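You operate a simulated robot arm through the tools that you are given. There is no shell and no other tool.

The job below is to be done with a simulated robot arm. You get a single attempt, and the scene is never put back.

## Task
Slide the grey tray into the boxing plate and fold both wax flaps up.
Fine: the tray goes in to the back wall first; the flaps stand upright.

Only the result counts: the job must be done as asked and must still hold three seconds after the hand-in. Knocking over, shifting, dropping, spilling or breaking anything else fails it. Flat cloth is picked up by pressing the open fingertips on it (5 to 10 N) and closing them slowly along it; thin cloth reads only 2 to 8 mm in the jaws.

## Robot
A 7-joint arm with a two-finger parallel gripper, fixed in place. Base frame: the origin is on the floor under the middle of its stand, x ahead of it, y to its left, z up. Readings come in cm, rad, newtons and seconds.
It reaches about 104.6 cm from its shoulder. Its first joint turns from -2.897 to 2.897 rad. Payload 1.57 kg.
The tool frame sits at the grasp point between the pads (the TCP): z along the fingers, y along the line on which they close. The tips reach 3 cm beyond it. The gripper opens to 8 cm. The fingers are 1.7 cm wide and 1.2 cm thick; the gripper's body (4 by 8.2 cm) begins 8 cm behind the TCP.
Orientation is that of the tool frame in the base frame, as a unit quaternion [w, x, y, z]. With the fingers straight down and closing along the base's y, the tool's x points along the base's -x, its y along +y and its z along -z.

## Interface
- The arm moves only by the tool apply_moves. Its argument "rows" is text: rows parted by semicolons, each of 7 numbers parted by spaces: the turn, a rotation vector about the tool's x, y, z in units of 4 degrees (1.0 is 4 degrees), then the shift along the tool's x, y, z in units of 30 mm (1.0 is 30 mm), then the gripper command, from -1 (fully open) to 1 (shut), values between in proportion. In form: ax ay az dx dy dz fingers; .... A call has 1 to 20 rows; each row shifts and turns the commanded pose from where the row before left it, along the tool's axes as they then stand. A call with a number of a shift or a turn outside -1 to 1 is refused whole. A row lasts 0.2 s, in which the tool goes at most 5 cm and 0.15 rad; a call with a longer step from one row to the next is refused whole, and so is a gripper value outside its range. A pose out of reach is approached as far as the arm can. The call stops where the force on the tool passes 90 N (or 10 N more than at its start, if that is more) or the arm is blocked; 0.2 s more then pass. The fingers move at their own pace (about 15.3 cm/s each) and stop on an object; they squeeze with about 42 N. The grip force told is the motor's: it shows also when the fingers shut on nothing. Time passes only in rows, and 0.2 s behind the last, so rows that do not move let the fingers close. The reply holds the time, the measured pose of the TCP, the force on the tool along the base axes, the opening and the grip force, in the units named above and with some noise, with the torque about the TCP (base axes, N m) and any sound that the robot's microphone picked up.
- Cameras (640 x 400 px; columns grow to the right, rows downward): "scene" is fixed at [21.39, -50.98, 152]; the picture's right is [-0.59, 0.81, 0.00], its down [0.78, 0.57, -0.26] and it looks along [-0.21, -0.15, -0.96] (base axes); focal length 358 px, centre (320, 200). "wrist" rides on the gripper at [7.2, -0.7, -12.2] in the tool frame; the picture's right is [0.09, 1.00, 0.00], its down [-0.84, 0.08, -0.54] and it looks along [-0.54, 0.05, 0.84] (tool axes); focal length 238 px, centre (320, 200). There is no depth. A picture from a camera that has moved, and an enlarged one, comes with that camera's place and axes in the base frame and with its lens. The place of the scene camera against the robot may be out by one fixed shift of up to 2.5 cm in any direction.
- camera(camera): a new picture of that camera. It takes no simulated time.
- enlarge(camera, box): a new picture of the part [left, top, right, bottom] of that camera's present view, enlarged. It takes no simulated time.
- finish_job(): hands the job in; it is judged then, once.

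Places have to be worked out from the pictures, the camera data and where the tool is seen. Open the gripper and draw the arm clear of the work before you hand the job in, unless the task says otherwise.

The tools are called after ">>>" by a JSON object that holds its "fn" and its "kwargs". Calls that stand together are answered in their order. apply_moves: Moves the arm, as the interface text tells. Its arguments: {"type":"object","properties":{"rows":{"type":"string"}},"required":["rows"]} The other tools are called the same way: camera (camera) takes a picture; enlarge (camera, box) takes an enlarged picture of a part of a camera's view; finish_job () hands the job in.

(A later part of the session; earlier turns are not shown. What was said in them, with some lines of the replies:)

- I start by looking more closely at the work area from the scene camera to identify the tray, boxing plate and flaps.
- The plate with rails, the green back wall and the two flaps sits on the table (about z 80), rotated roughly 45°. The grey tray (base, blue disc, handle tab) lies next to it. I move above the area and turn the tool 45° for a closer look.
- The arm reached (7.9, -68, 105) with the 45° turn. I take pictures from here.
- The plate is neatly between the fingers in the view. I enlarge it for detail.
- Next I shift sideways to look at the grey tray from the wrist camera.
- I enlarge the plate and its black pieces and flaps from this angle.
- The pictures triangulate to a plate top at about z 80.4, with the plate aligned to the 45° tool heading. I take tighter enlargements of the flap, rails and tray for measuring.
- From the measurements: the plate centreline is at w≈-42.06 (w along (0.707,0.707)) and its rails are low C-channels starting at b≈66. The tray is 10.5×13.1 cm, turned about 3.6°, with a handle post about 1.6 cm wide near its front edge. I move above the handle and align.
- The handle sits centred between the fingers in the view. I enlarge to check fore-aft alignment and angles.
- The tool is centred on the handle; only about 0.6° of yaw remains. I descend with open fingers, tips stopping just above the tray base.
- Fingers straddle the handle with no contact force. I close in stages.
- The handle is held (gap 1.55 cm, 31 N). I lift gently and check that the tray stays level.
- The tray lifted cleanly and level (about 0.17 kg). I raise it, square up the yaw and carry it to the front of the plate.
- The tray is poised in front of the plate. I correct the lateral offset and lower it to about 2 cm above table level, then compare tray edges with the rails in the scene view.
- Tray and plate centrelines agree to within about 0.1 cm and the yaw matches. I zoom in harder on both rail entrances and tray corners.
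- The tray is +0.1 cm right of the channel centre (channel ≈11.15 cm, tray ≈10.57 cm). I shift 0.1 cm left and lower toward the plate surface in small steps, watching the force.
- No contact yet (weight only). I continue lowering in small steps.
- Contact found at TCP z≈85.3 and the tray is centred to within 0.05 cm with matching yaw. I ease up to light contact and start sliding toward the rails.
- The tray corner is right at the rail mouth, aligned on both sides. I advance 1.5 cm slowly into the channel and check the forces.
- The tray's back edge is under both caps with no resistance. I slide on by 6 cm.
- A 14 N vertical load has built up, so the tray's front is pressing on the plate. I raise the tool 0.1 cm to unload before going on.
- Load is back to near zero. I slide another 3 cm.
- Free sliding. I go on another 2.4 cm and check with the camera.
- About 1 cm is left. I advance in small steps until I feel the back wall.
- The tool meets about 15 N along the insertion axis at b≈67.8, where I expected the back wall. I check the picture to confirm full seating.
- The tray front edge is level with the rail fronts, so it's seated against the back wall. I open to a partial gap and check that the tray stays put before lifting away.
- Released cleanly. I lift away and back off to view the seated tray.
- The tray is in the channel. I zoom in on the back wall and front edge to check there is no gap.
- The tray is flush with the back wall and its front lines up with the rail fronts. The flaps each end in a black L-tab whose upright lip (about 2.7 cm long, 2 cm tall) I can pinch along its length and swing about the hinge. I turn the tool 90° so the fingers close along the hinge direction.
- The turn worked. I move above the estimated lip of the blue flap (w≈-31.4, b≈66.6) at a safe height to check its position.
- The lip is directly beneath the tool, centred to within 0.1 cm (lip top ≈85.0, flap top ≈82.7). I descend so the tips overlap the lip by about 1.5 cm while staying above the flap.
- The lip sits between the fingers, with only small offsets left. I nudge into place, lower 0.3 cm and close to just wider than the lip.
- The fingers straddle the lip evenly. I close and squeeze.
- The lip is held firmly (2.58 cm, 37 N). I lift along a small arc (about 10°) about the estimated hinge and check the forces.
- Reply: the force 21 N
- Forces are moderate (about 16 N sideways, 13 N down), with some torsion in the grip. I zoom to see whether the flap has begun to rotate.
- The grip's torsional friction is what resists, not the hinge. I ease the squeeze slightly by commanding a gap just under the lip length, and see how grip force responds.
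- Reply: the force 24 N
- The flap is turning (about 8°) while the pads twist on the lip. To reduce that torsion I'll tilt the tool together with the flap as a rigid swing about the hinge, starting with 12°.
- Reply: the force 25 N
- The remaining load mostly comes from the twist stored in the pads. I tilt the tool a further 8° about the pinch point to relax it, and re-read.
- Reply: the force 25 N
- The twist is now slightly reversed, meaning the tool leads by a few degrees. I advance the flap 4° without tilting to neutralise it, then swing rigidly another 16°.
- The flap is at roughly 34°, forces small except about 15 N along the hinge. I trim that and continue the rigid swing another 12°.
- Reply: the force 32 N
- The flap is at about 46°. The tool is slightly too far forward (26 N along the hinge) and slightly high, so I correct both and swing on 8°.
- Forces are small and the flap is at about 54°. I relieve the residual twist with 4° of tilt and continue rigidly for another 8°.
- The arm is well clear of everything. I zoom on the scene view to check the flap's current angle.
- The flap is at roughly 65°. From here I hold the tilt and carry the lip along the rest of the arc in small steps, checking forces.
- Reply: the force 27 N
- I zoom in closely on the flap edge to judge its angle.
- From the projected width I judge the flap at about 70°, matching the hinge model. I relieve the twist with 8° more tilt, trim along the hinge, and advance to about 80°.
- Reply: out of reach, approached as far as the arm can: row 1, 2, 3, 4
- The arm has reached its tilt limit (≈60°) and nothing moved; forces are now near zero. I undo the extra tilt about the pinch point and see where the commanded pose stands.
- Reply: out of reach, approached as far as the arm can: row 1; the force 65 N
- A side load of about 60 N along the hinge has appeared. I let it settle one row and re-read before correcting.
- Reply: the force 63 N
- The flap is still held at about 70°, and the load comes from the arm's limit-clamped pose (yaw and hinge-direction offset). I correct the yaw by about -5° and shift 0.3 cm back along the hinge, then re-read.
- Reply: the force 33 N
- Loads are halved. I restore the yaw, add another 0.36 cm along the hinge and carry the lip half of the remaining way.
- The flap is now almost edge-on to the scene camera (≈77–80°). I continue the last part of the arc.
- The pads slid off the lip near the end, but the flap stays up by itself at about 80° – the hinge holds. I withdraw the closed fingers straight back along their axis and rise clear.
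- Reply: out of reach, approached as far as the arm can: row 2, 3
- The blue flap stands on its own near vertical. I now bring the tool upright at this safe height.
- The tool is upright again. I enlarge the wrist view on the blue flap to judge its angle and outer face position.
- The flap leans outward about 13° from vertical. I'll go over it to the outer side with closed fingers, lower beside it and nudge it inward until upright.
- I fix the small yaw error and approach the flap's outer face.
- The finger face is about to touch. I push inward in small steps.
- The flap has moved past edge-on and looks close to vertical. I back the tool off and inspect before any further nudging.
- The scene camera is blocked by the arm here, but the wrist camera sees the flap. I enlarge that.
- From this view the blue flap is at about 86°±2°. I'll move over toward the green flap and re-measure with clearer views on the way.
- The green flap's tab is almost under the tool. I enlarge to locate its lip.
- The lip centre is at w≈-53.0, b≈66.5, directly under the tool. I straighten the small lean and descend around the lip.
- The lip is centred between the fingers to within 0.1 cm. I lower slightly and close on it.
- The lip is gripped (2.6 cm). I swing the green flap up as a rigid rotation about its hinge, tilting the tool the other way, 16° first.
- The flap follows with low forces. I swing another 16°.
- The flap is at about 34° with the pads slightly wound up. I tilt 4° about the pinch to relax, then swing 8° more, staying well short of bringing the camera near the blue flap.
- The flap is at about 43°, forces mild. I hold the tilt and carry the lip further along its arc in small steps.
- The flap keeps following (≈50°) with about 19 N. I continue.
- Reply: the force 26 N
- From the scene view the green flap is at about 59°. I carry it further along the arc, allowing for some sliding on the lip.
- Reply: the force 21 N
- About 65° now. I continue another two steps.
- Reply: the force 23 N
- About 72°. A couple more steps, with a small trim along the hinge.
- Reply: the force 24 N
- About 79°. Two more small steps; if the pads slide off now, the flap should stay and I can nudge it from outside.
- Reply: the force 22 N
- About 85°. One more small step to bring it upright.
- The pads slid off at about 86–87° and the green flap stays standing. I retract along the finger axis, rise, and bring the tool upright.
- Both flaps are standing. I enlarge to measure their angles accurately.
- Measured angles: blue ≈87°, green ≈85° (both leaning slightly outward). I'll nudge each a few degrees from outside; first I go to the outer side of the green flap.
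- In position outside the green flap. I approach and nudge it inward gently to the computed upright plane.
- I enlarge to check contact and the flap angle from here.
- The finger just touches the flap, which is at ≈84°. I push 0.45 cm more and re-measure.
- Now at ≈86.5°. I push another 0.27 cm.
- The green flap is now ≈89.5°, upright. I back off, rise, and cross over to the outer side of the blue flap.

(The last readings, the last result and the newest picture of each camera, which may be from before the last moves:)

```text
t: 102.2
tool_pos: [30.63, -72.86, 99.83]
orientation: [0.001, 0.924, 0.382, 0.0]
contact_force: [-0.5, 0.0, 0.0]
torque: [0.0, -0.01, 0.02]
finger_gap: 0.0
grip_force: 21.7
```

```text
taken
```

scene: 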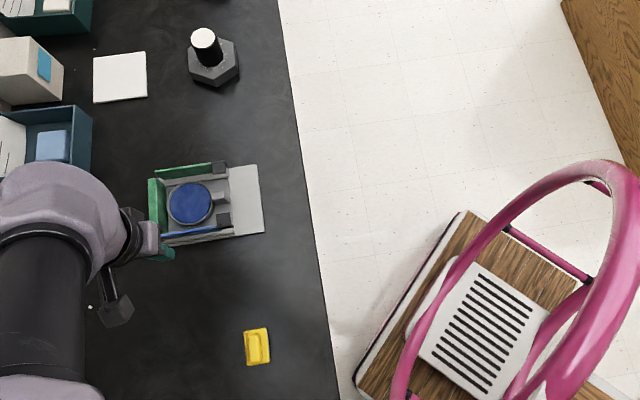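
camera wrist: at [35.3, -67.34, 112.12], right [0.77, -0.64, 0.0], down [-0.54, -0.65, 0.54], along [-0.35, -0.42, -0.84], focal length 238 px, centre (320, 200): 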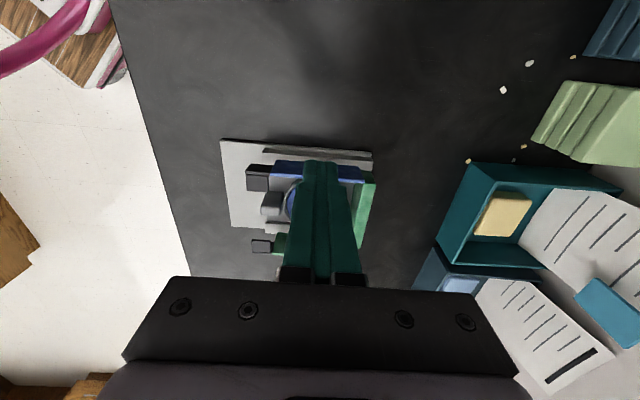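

The scene camera now has a clear view of both flaps. I enlarge to measure them.

>>> {"fn": "enlarge", "kwargs": {"camera": "scene", "box": [140, 150, 270, 250]}}

>>> {"fn": "enlarge", "kwargs": {"camera": "scene", "box": [150, 210, 240, 250]}}

>>> {"fn": "enlarge", "kwargs": {"camera": "scene", "box": [145, 155, 235, 195]}}

```text
4.00 times, centred on (205, 200) of scene
camera zoom: at [21.39, -50.98, 152.0], right [-0.59, 0.81, 0.0], down [0.78, 0.57, -0.26], along [-0.21, -0.15, -0.96], focal length 1433 px, centre (780, 200)
```

zoom: 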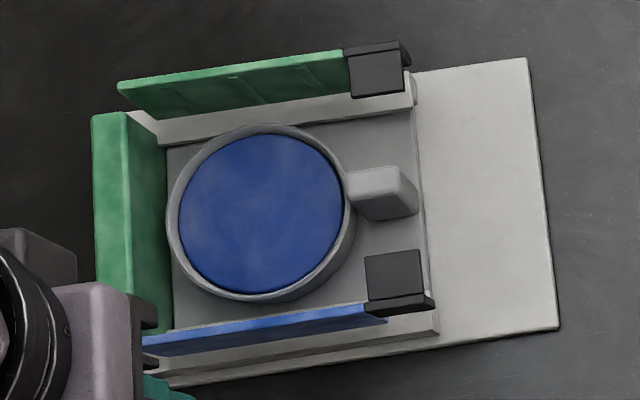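

```text
7.11 times, centred on (195, 230) of scene
camera zoom: at [21.39, -50.98, 152.0], right [-0.59, 0.81, 0.0], down [0.78, 0.57, -0.26], along [-0.21, -0.15, -0.96], focal length 2548 px, centre (1209, -13)
```

zoom: 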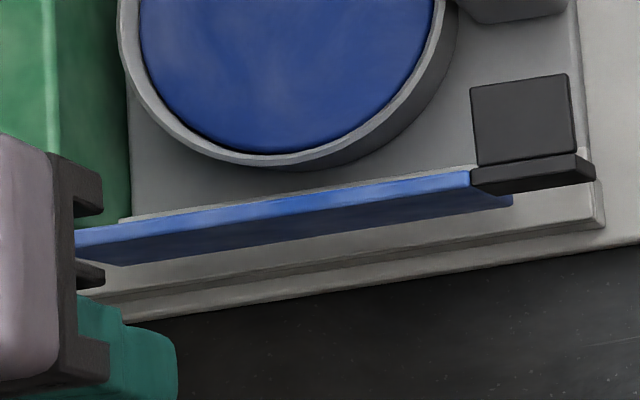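

```text
7.11 times, centred on (190, 175) of scene
camera zoom: at [21.39, -50.98, 152.0], right [-0.59, 0.81, 0.0], down [0.78, 0.57, -0.26], along [-0.21, -0.15, -0.96], focal length 2548 px, centre (1244, 378)
```

zoom: 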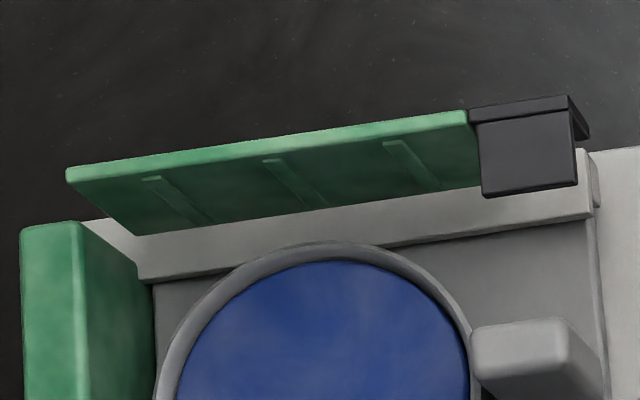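

Scene measurement agrees: green ≈89.5°, blue ≈86°. I descend outside the blue flap and approach.

>>> {"fn": "apply_moves", "kwargs": {"rows": "0 0 0 0 0 0.796 1;0 0 0 0 0 0.796 1;0 0 0 0 0 0.796 1;0 0 0 0 0 0.796 1;0 0 0 0 0 0.796 1;0 0 0 -0.4 0 0 1;0 0 0 -0.5 0 0 1;0 0 0 -0.4 0 0 1;0 0 0 0 0 0 1"}}

>>> {"fn": "enlarge", "kwargs": {"camera": "wrist", "box": [220, 120, 440, 290]}}

>>> {"fn": "enlarge", "kwargs": {"camera": "scene", "box": [150, 210, 240, 250]}}

```text
t: 104.2
tool_pos: [27.8, -75.75, 87.84]
orientation: [0.0, 0.924, 0.383, -0.001]
contact_force: [-0.8, 0.0, 0.2]
torque: [0.01, 0.01, 0.0]
finger_gap: 0.0
grip_force: 21.1
```

```text
2.35 times, centred on (330, 205) of wrist
camera zoom: at [32.3, -70.16, 100.09], right [0.77, -0.64, 0.0], down [-0.54, -0.65, 0.54], along [-0.35, -0.42, -0.84], focal length 561 px, centre (296, 188)
```

zoom: 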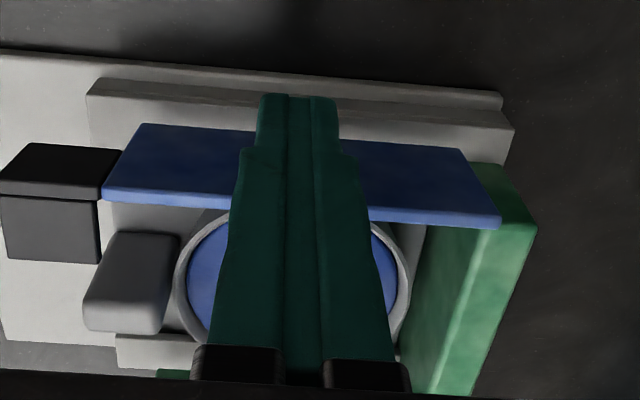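

```text
7.11 times, centred on (195, 230) of scene
camera zoom: at [21.39, -50.98, 152.0], right [-0.59, 0.81, 0.0], down [0.78, 0.57, -0.26], along [-0.21, -0.15, -0.96], focal length 2548 px, centre (1209, -13)
```

zoom: 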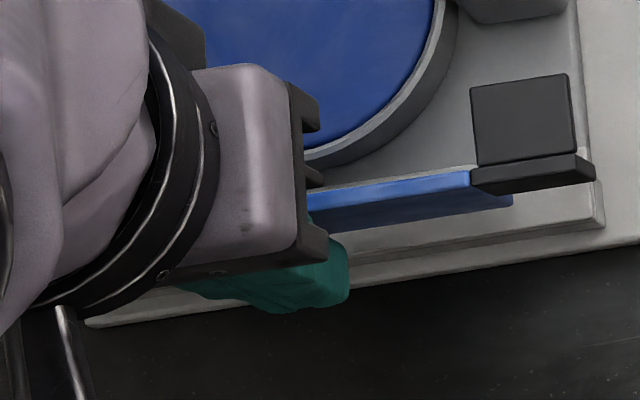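

The finger is about 0.4 cm from the flap. I nudge in to ≈-34.6 and re-measure.

>>> {"fn": "apply_moves", "kwargs": {"rows": "0 0 0 -0.08 0 0 1;0 0 0 -0.06 0 0 1;0 0 0 -0.05 0 0 1;0 0 0 -0.04 0 0 1;0 0 0 0 0 0 1"}}

>>> {"fn": "enlarge", "kwargs": {"camera": "scene", "box": [150, 210, 240, 250]}}

>>> {"fn": "enlarge", "kwargs": {"camera": "wrist", "box": [220, 120, 440, 290]}}

```text
t: 105.4
tool_pos: [27.2, -76.2, 87.81]
orientation: [0.001, 0.925, 0.381, -0.001]
contact_force: [-0.2, 1.4, 1.0]
torque: [-0.02, 0.01, 0.04]
finger_gap: 0.0
grip_force: 21.9
```

```text
7.11 times, centred on (195, 230) of scene
camera zoom: at [21.39, -50.98, 152.0], right [-0.59, 0.81, 0.0], down [0.78, 0.57, -0.26], along [-0.21, -0.15, -0.96], focal length 2548 px, centre (1209, -13)
```

zoom: 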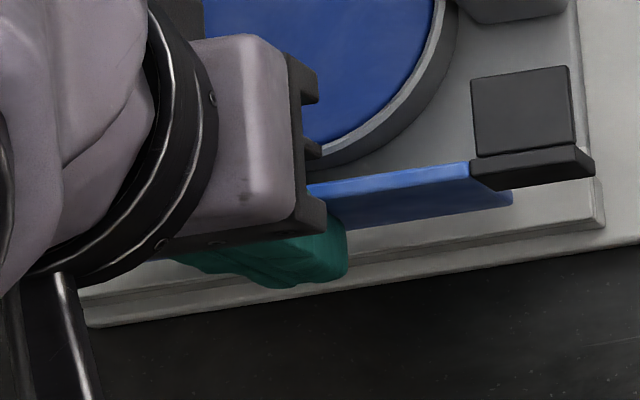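

```text
2.35 times, centred on (330, 205) of wrist
camera zoom: at [31.82, -70.61, 100.12], right [0.77, -0.64, 0.0], down [-0.54, -0.65, 0.54], along [-0.35, -0.42, -0.84], focal length 561 px, centre (296, 188)
```

zoom: 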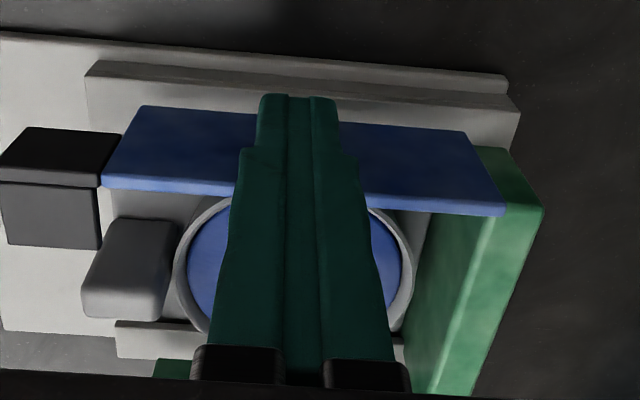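

The blue flap now reads ≈89–90°. I back off, rise, move clear toward the robot and open the gripper.

>>> {"fn": "apply_moves", "kwargs": {"rows": "0 0 0 0.2 0 0 1;0 0 0 0.5 0 0 1;0 0 0 0.6 0 0 1;0 0 0 0 0 -0.8 1;0 0 0 0 0 -0.8 1;0 0 0 0 0 -0.8 1;0 0 0 0 0 -0.8 1;0 0 0 0 0 -0.8 1;0 0 0 0 0 -0.8 0;0 0 0 0.3 -0.8 -0.2 -1;0 0 0 0.3 -0.8 -0.2 -1;0 0 0 0.3 -0.8 -0.2 -1;0 0 0 0.3 -0.8 -0.2 -1;0 0 0 0.3 -0.8 -0.2 -1;0 0 0 0.3 -0.8 -0.2 -1;0 0 0 0.3 -0.8 -0.2 -1;0 0 0 0 0 0 -1"}}

>>> {"fn": "camera", "kwargs": {"camera": "scene"}}

>>> {"fn": "camera", "kwargs": {"camera": "wrist"}}

```text
t: 109.0
tool_pos: [22.47, -57.13, 106.53]
orientation: [0.0, 0.924, 0.382, -0.001]
contact_force: [1.0, -0.3, 0.1]
torque: [-0.01, 0.01, -0.01]
finger_gap: 8.0
grip_force: 0.1
```

```text
taken
```

scene: 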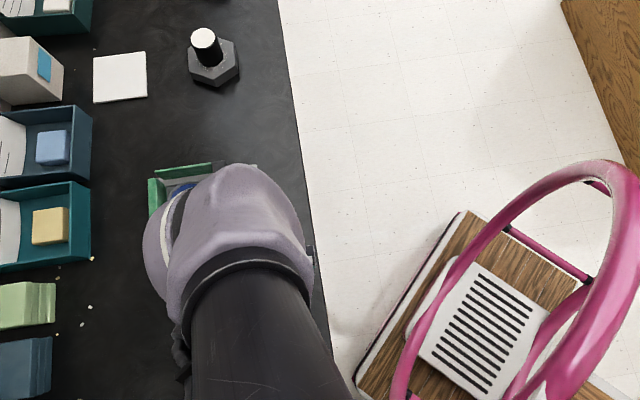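

```text
taken
camera wrist: at [27.13, -51.56, 118.56], right [0.77, -0.64, 0.0], down [-0.54, -0.65, 0.54], along [-0.35, -0.42, -0.84], focal length 238 px, centre (320, 200)
```

wrist: 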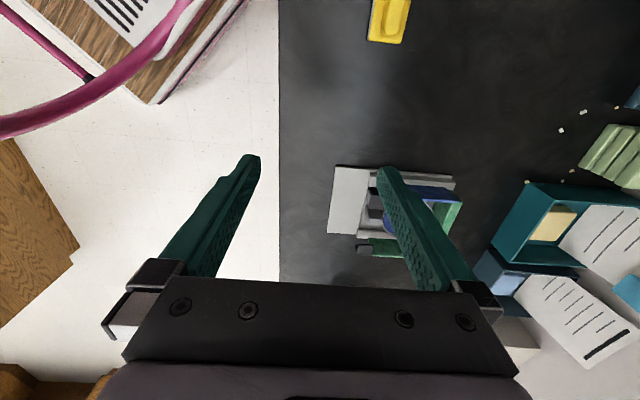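

The arm blocks the scene camera here, so I move back toward the starting area for a clear final check.

>>> {"fn": "apply_moves", "kwargs": {"rows": "0 0 0 -0.48 -0.81 -0.2 -1;0 0 0 -0.48 -0.81 -0.2 -1;0 0 0 -0.48 -0.81 -0.2 -1;0 0 0 -0.48 -0.81 -0.2 -1;0 0 0 -0.48 -0.81 -0.2 -1;0 0 0 -0.48 -0.81 -0.2 -1;0 0 0 -0.48 -0.81 -0.2 -1;0 0 0 -0.48 -0.81 -0.2 -1;0 0 0 -0.48 -0.81 0 -1;0 0 0 0 0 0 -1"}}

>>> {"fn": "camera", "kwargs": {"camera": "scene"}}

>>> {"fn": "enlarge", "kwargs": {"camera": "scene", "box": [140, 150, 270, 250]}}

```text
t: 111.2
tool_pos: [-1.97, -50.69, 111.4]
orientation: [0.001, 0.924, 0.382, -0.001]
contact_force: [0.0, 0.2, 0.0]
torque: [0.02, -0.01, 0.01]
finger_gap: 8.03
grip_force: 0.0
```

```text
taken
```

scene: 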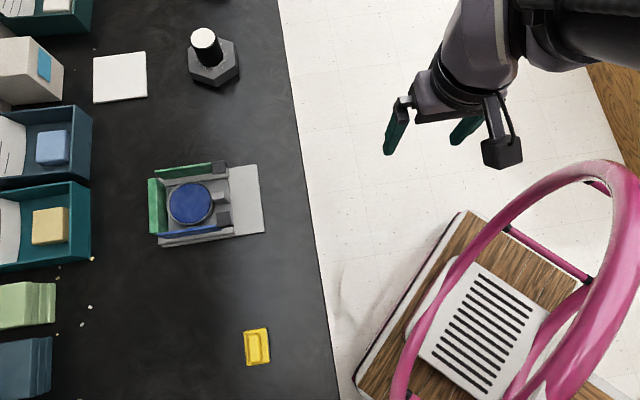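

```text
4.00 times, centred on (205, 200) of scene
camera zoom: at [21.39, -50.98, 152.0], right [-0.59, 0.81, 0.0], down [0.78, 0.57, -0.26], along [-0.21, -0.15, -0.96], focal length 1433 px, centre (780, 200)
```

zoom: 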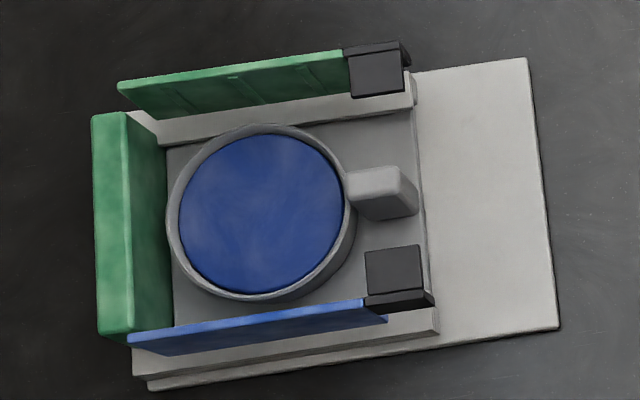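

Clear view: tray seated, both flaps upright, nothing else moved. I take tight enlargements for a last angle and seating check.

>>> {"fn": "enlarge", "kwargs": {"camera": "scene", "box": [150, 210, 240, 250]}}

>>> {"fn": "enlarge", "kwargs": {"camera": "scene", "box": [145, 155, 235, 195]}}

>>> {"fn": "enlarge", "kwargs": {"camera": "scene", "box": [155, 175, 200, 240]}}

>>> {"fn": "camera", "kwargs": {"camera": "wrist"}}

```text
7.11 times, centred on (195, 230) of scene
camera zoom: at [21.39, -50.98, 152.0], right [-0.59, 0.81, 0.0], down [0.78, 0.57, -0.26], along [-0.21, -0.15, -0.96], focal length 2548 px, centre (1209, -13)
```

zoom: 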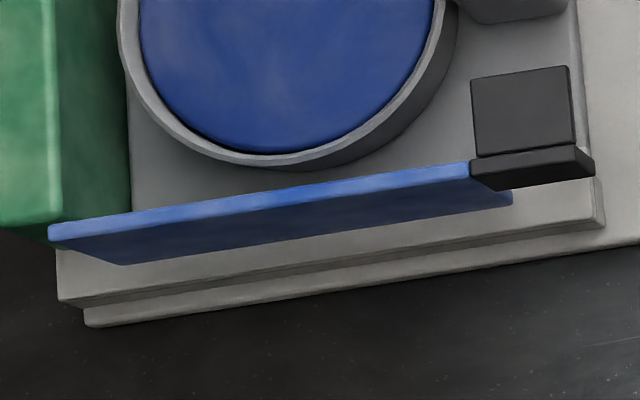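

```text
7.11 times, centred on (190, 175) of scene
camera zoom: at [21.39, -50.98, 152.0], right [-0.59, 0.81, 0.0], down [0.78, 0.57, -0.26], along [-0.21, -0.15, -0.96], focal length 2548 px, centre (1244, 378)
```

zoom: 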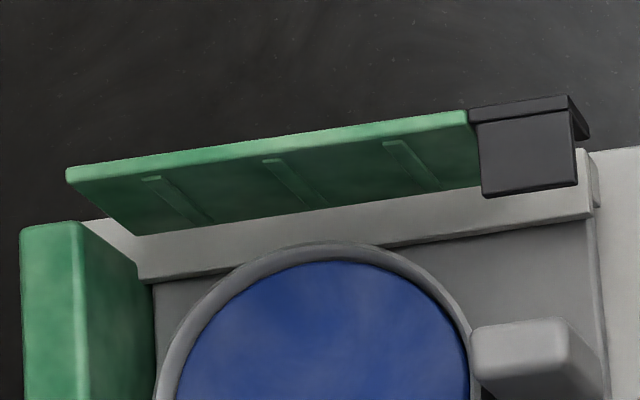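

```text
6.15 times, centred on (178, 208) of scene
camera zoom: at [21.39, -50.98, 152.0], right [-0.59, 0.81, 0.0], down [0.78, 0.57, -0.26], along [-0.21, -0.15, -0.96], focal length 2205 px, centre (1197, 154)
```

zoom: 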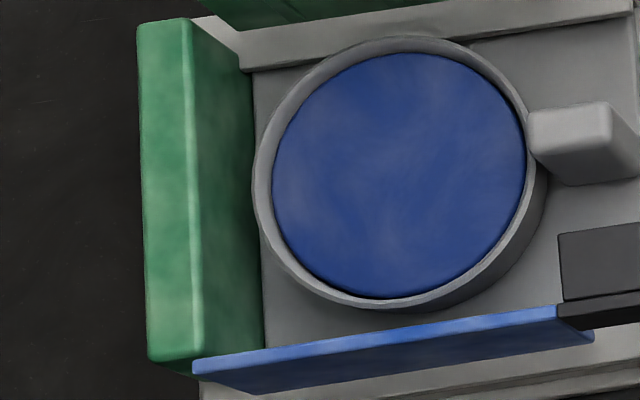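

```text
taken
camera wrist: at [2.59, -45.09, 123.64], right [0.77, -0.64, 0.0], down [-0.54, -0.65, 0.54], along [-0.35, -0.42, -0.84], focal length 238 px, centre (320, 200)
```

wrist: 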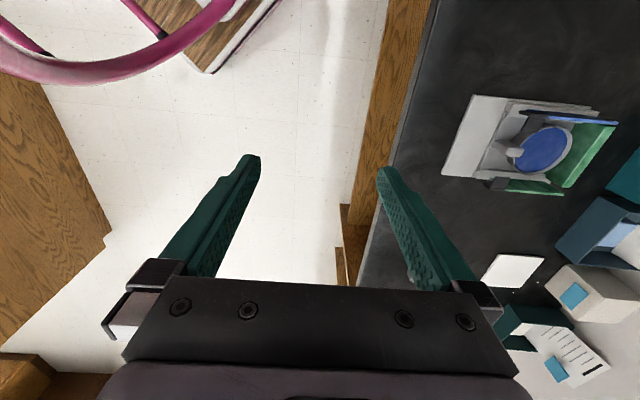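

Both flaps measure within about 1° of upright, and the tray is flush against the back wall with no visible gap. The gripper is open and clear, and the surroundings are unchanged, so I hand the job in.

>>> {"fn": "finish_job", "kwargs": {}}

```text
The job is handed in.
```

I slid the grey tray into the boxing plate until it stopped against the back wall, then folded both wax flaps upright. The job is handed in, but I have not seen the judging result.

- **Tray:** it met about 15 N of resistance where I expected the back wall. The final pictures show no gap there, and its front edge is level with the rail ends.
- **Flaps:** both the blue and the green flap measured about 89.5° in the final pictures, with an error of roughly 1–1.5°. Each stands without support. The pads slid off each tab near the top of the swing, so I pushed the flaps the last few degrees from outside with closed fingers.
- **Side load:** while I was lifting the blue flap the arm reached its tilt limit. That put about 60 N on the flap along its hinge before I corrected it. The plate's edges were in the same place in the pictures before and after.
- **Surroundings:** nothing else on the table looked moved or knocked over. The gripper is open and the arm is drawn clear of the work.
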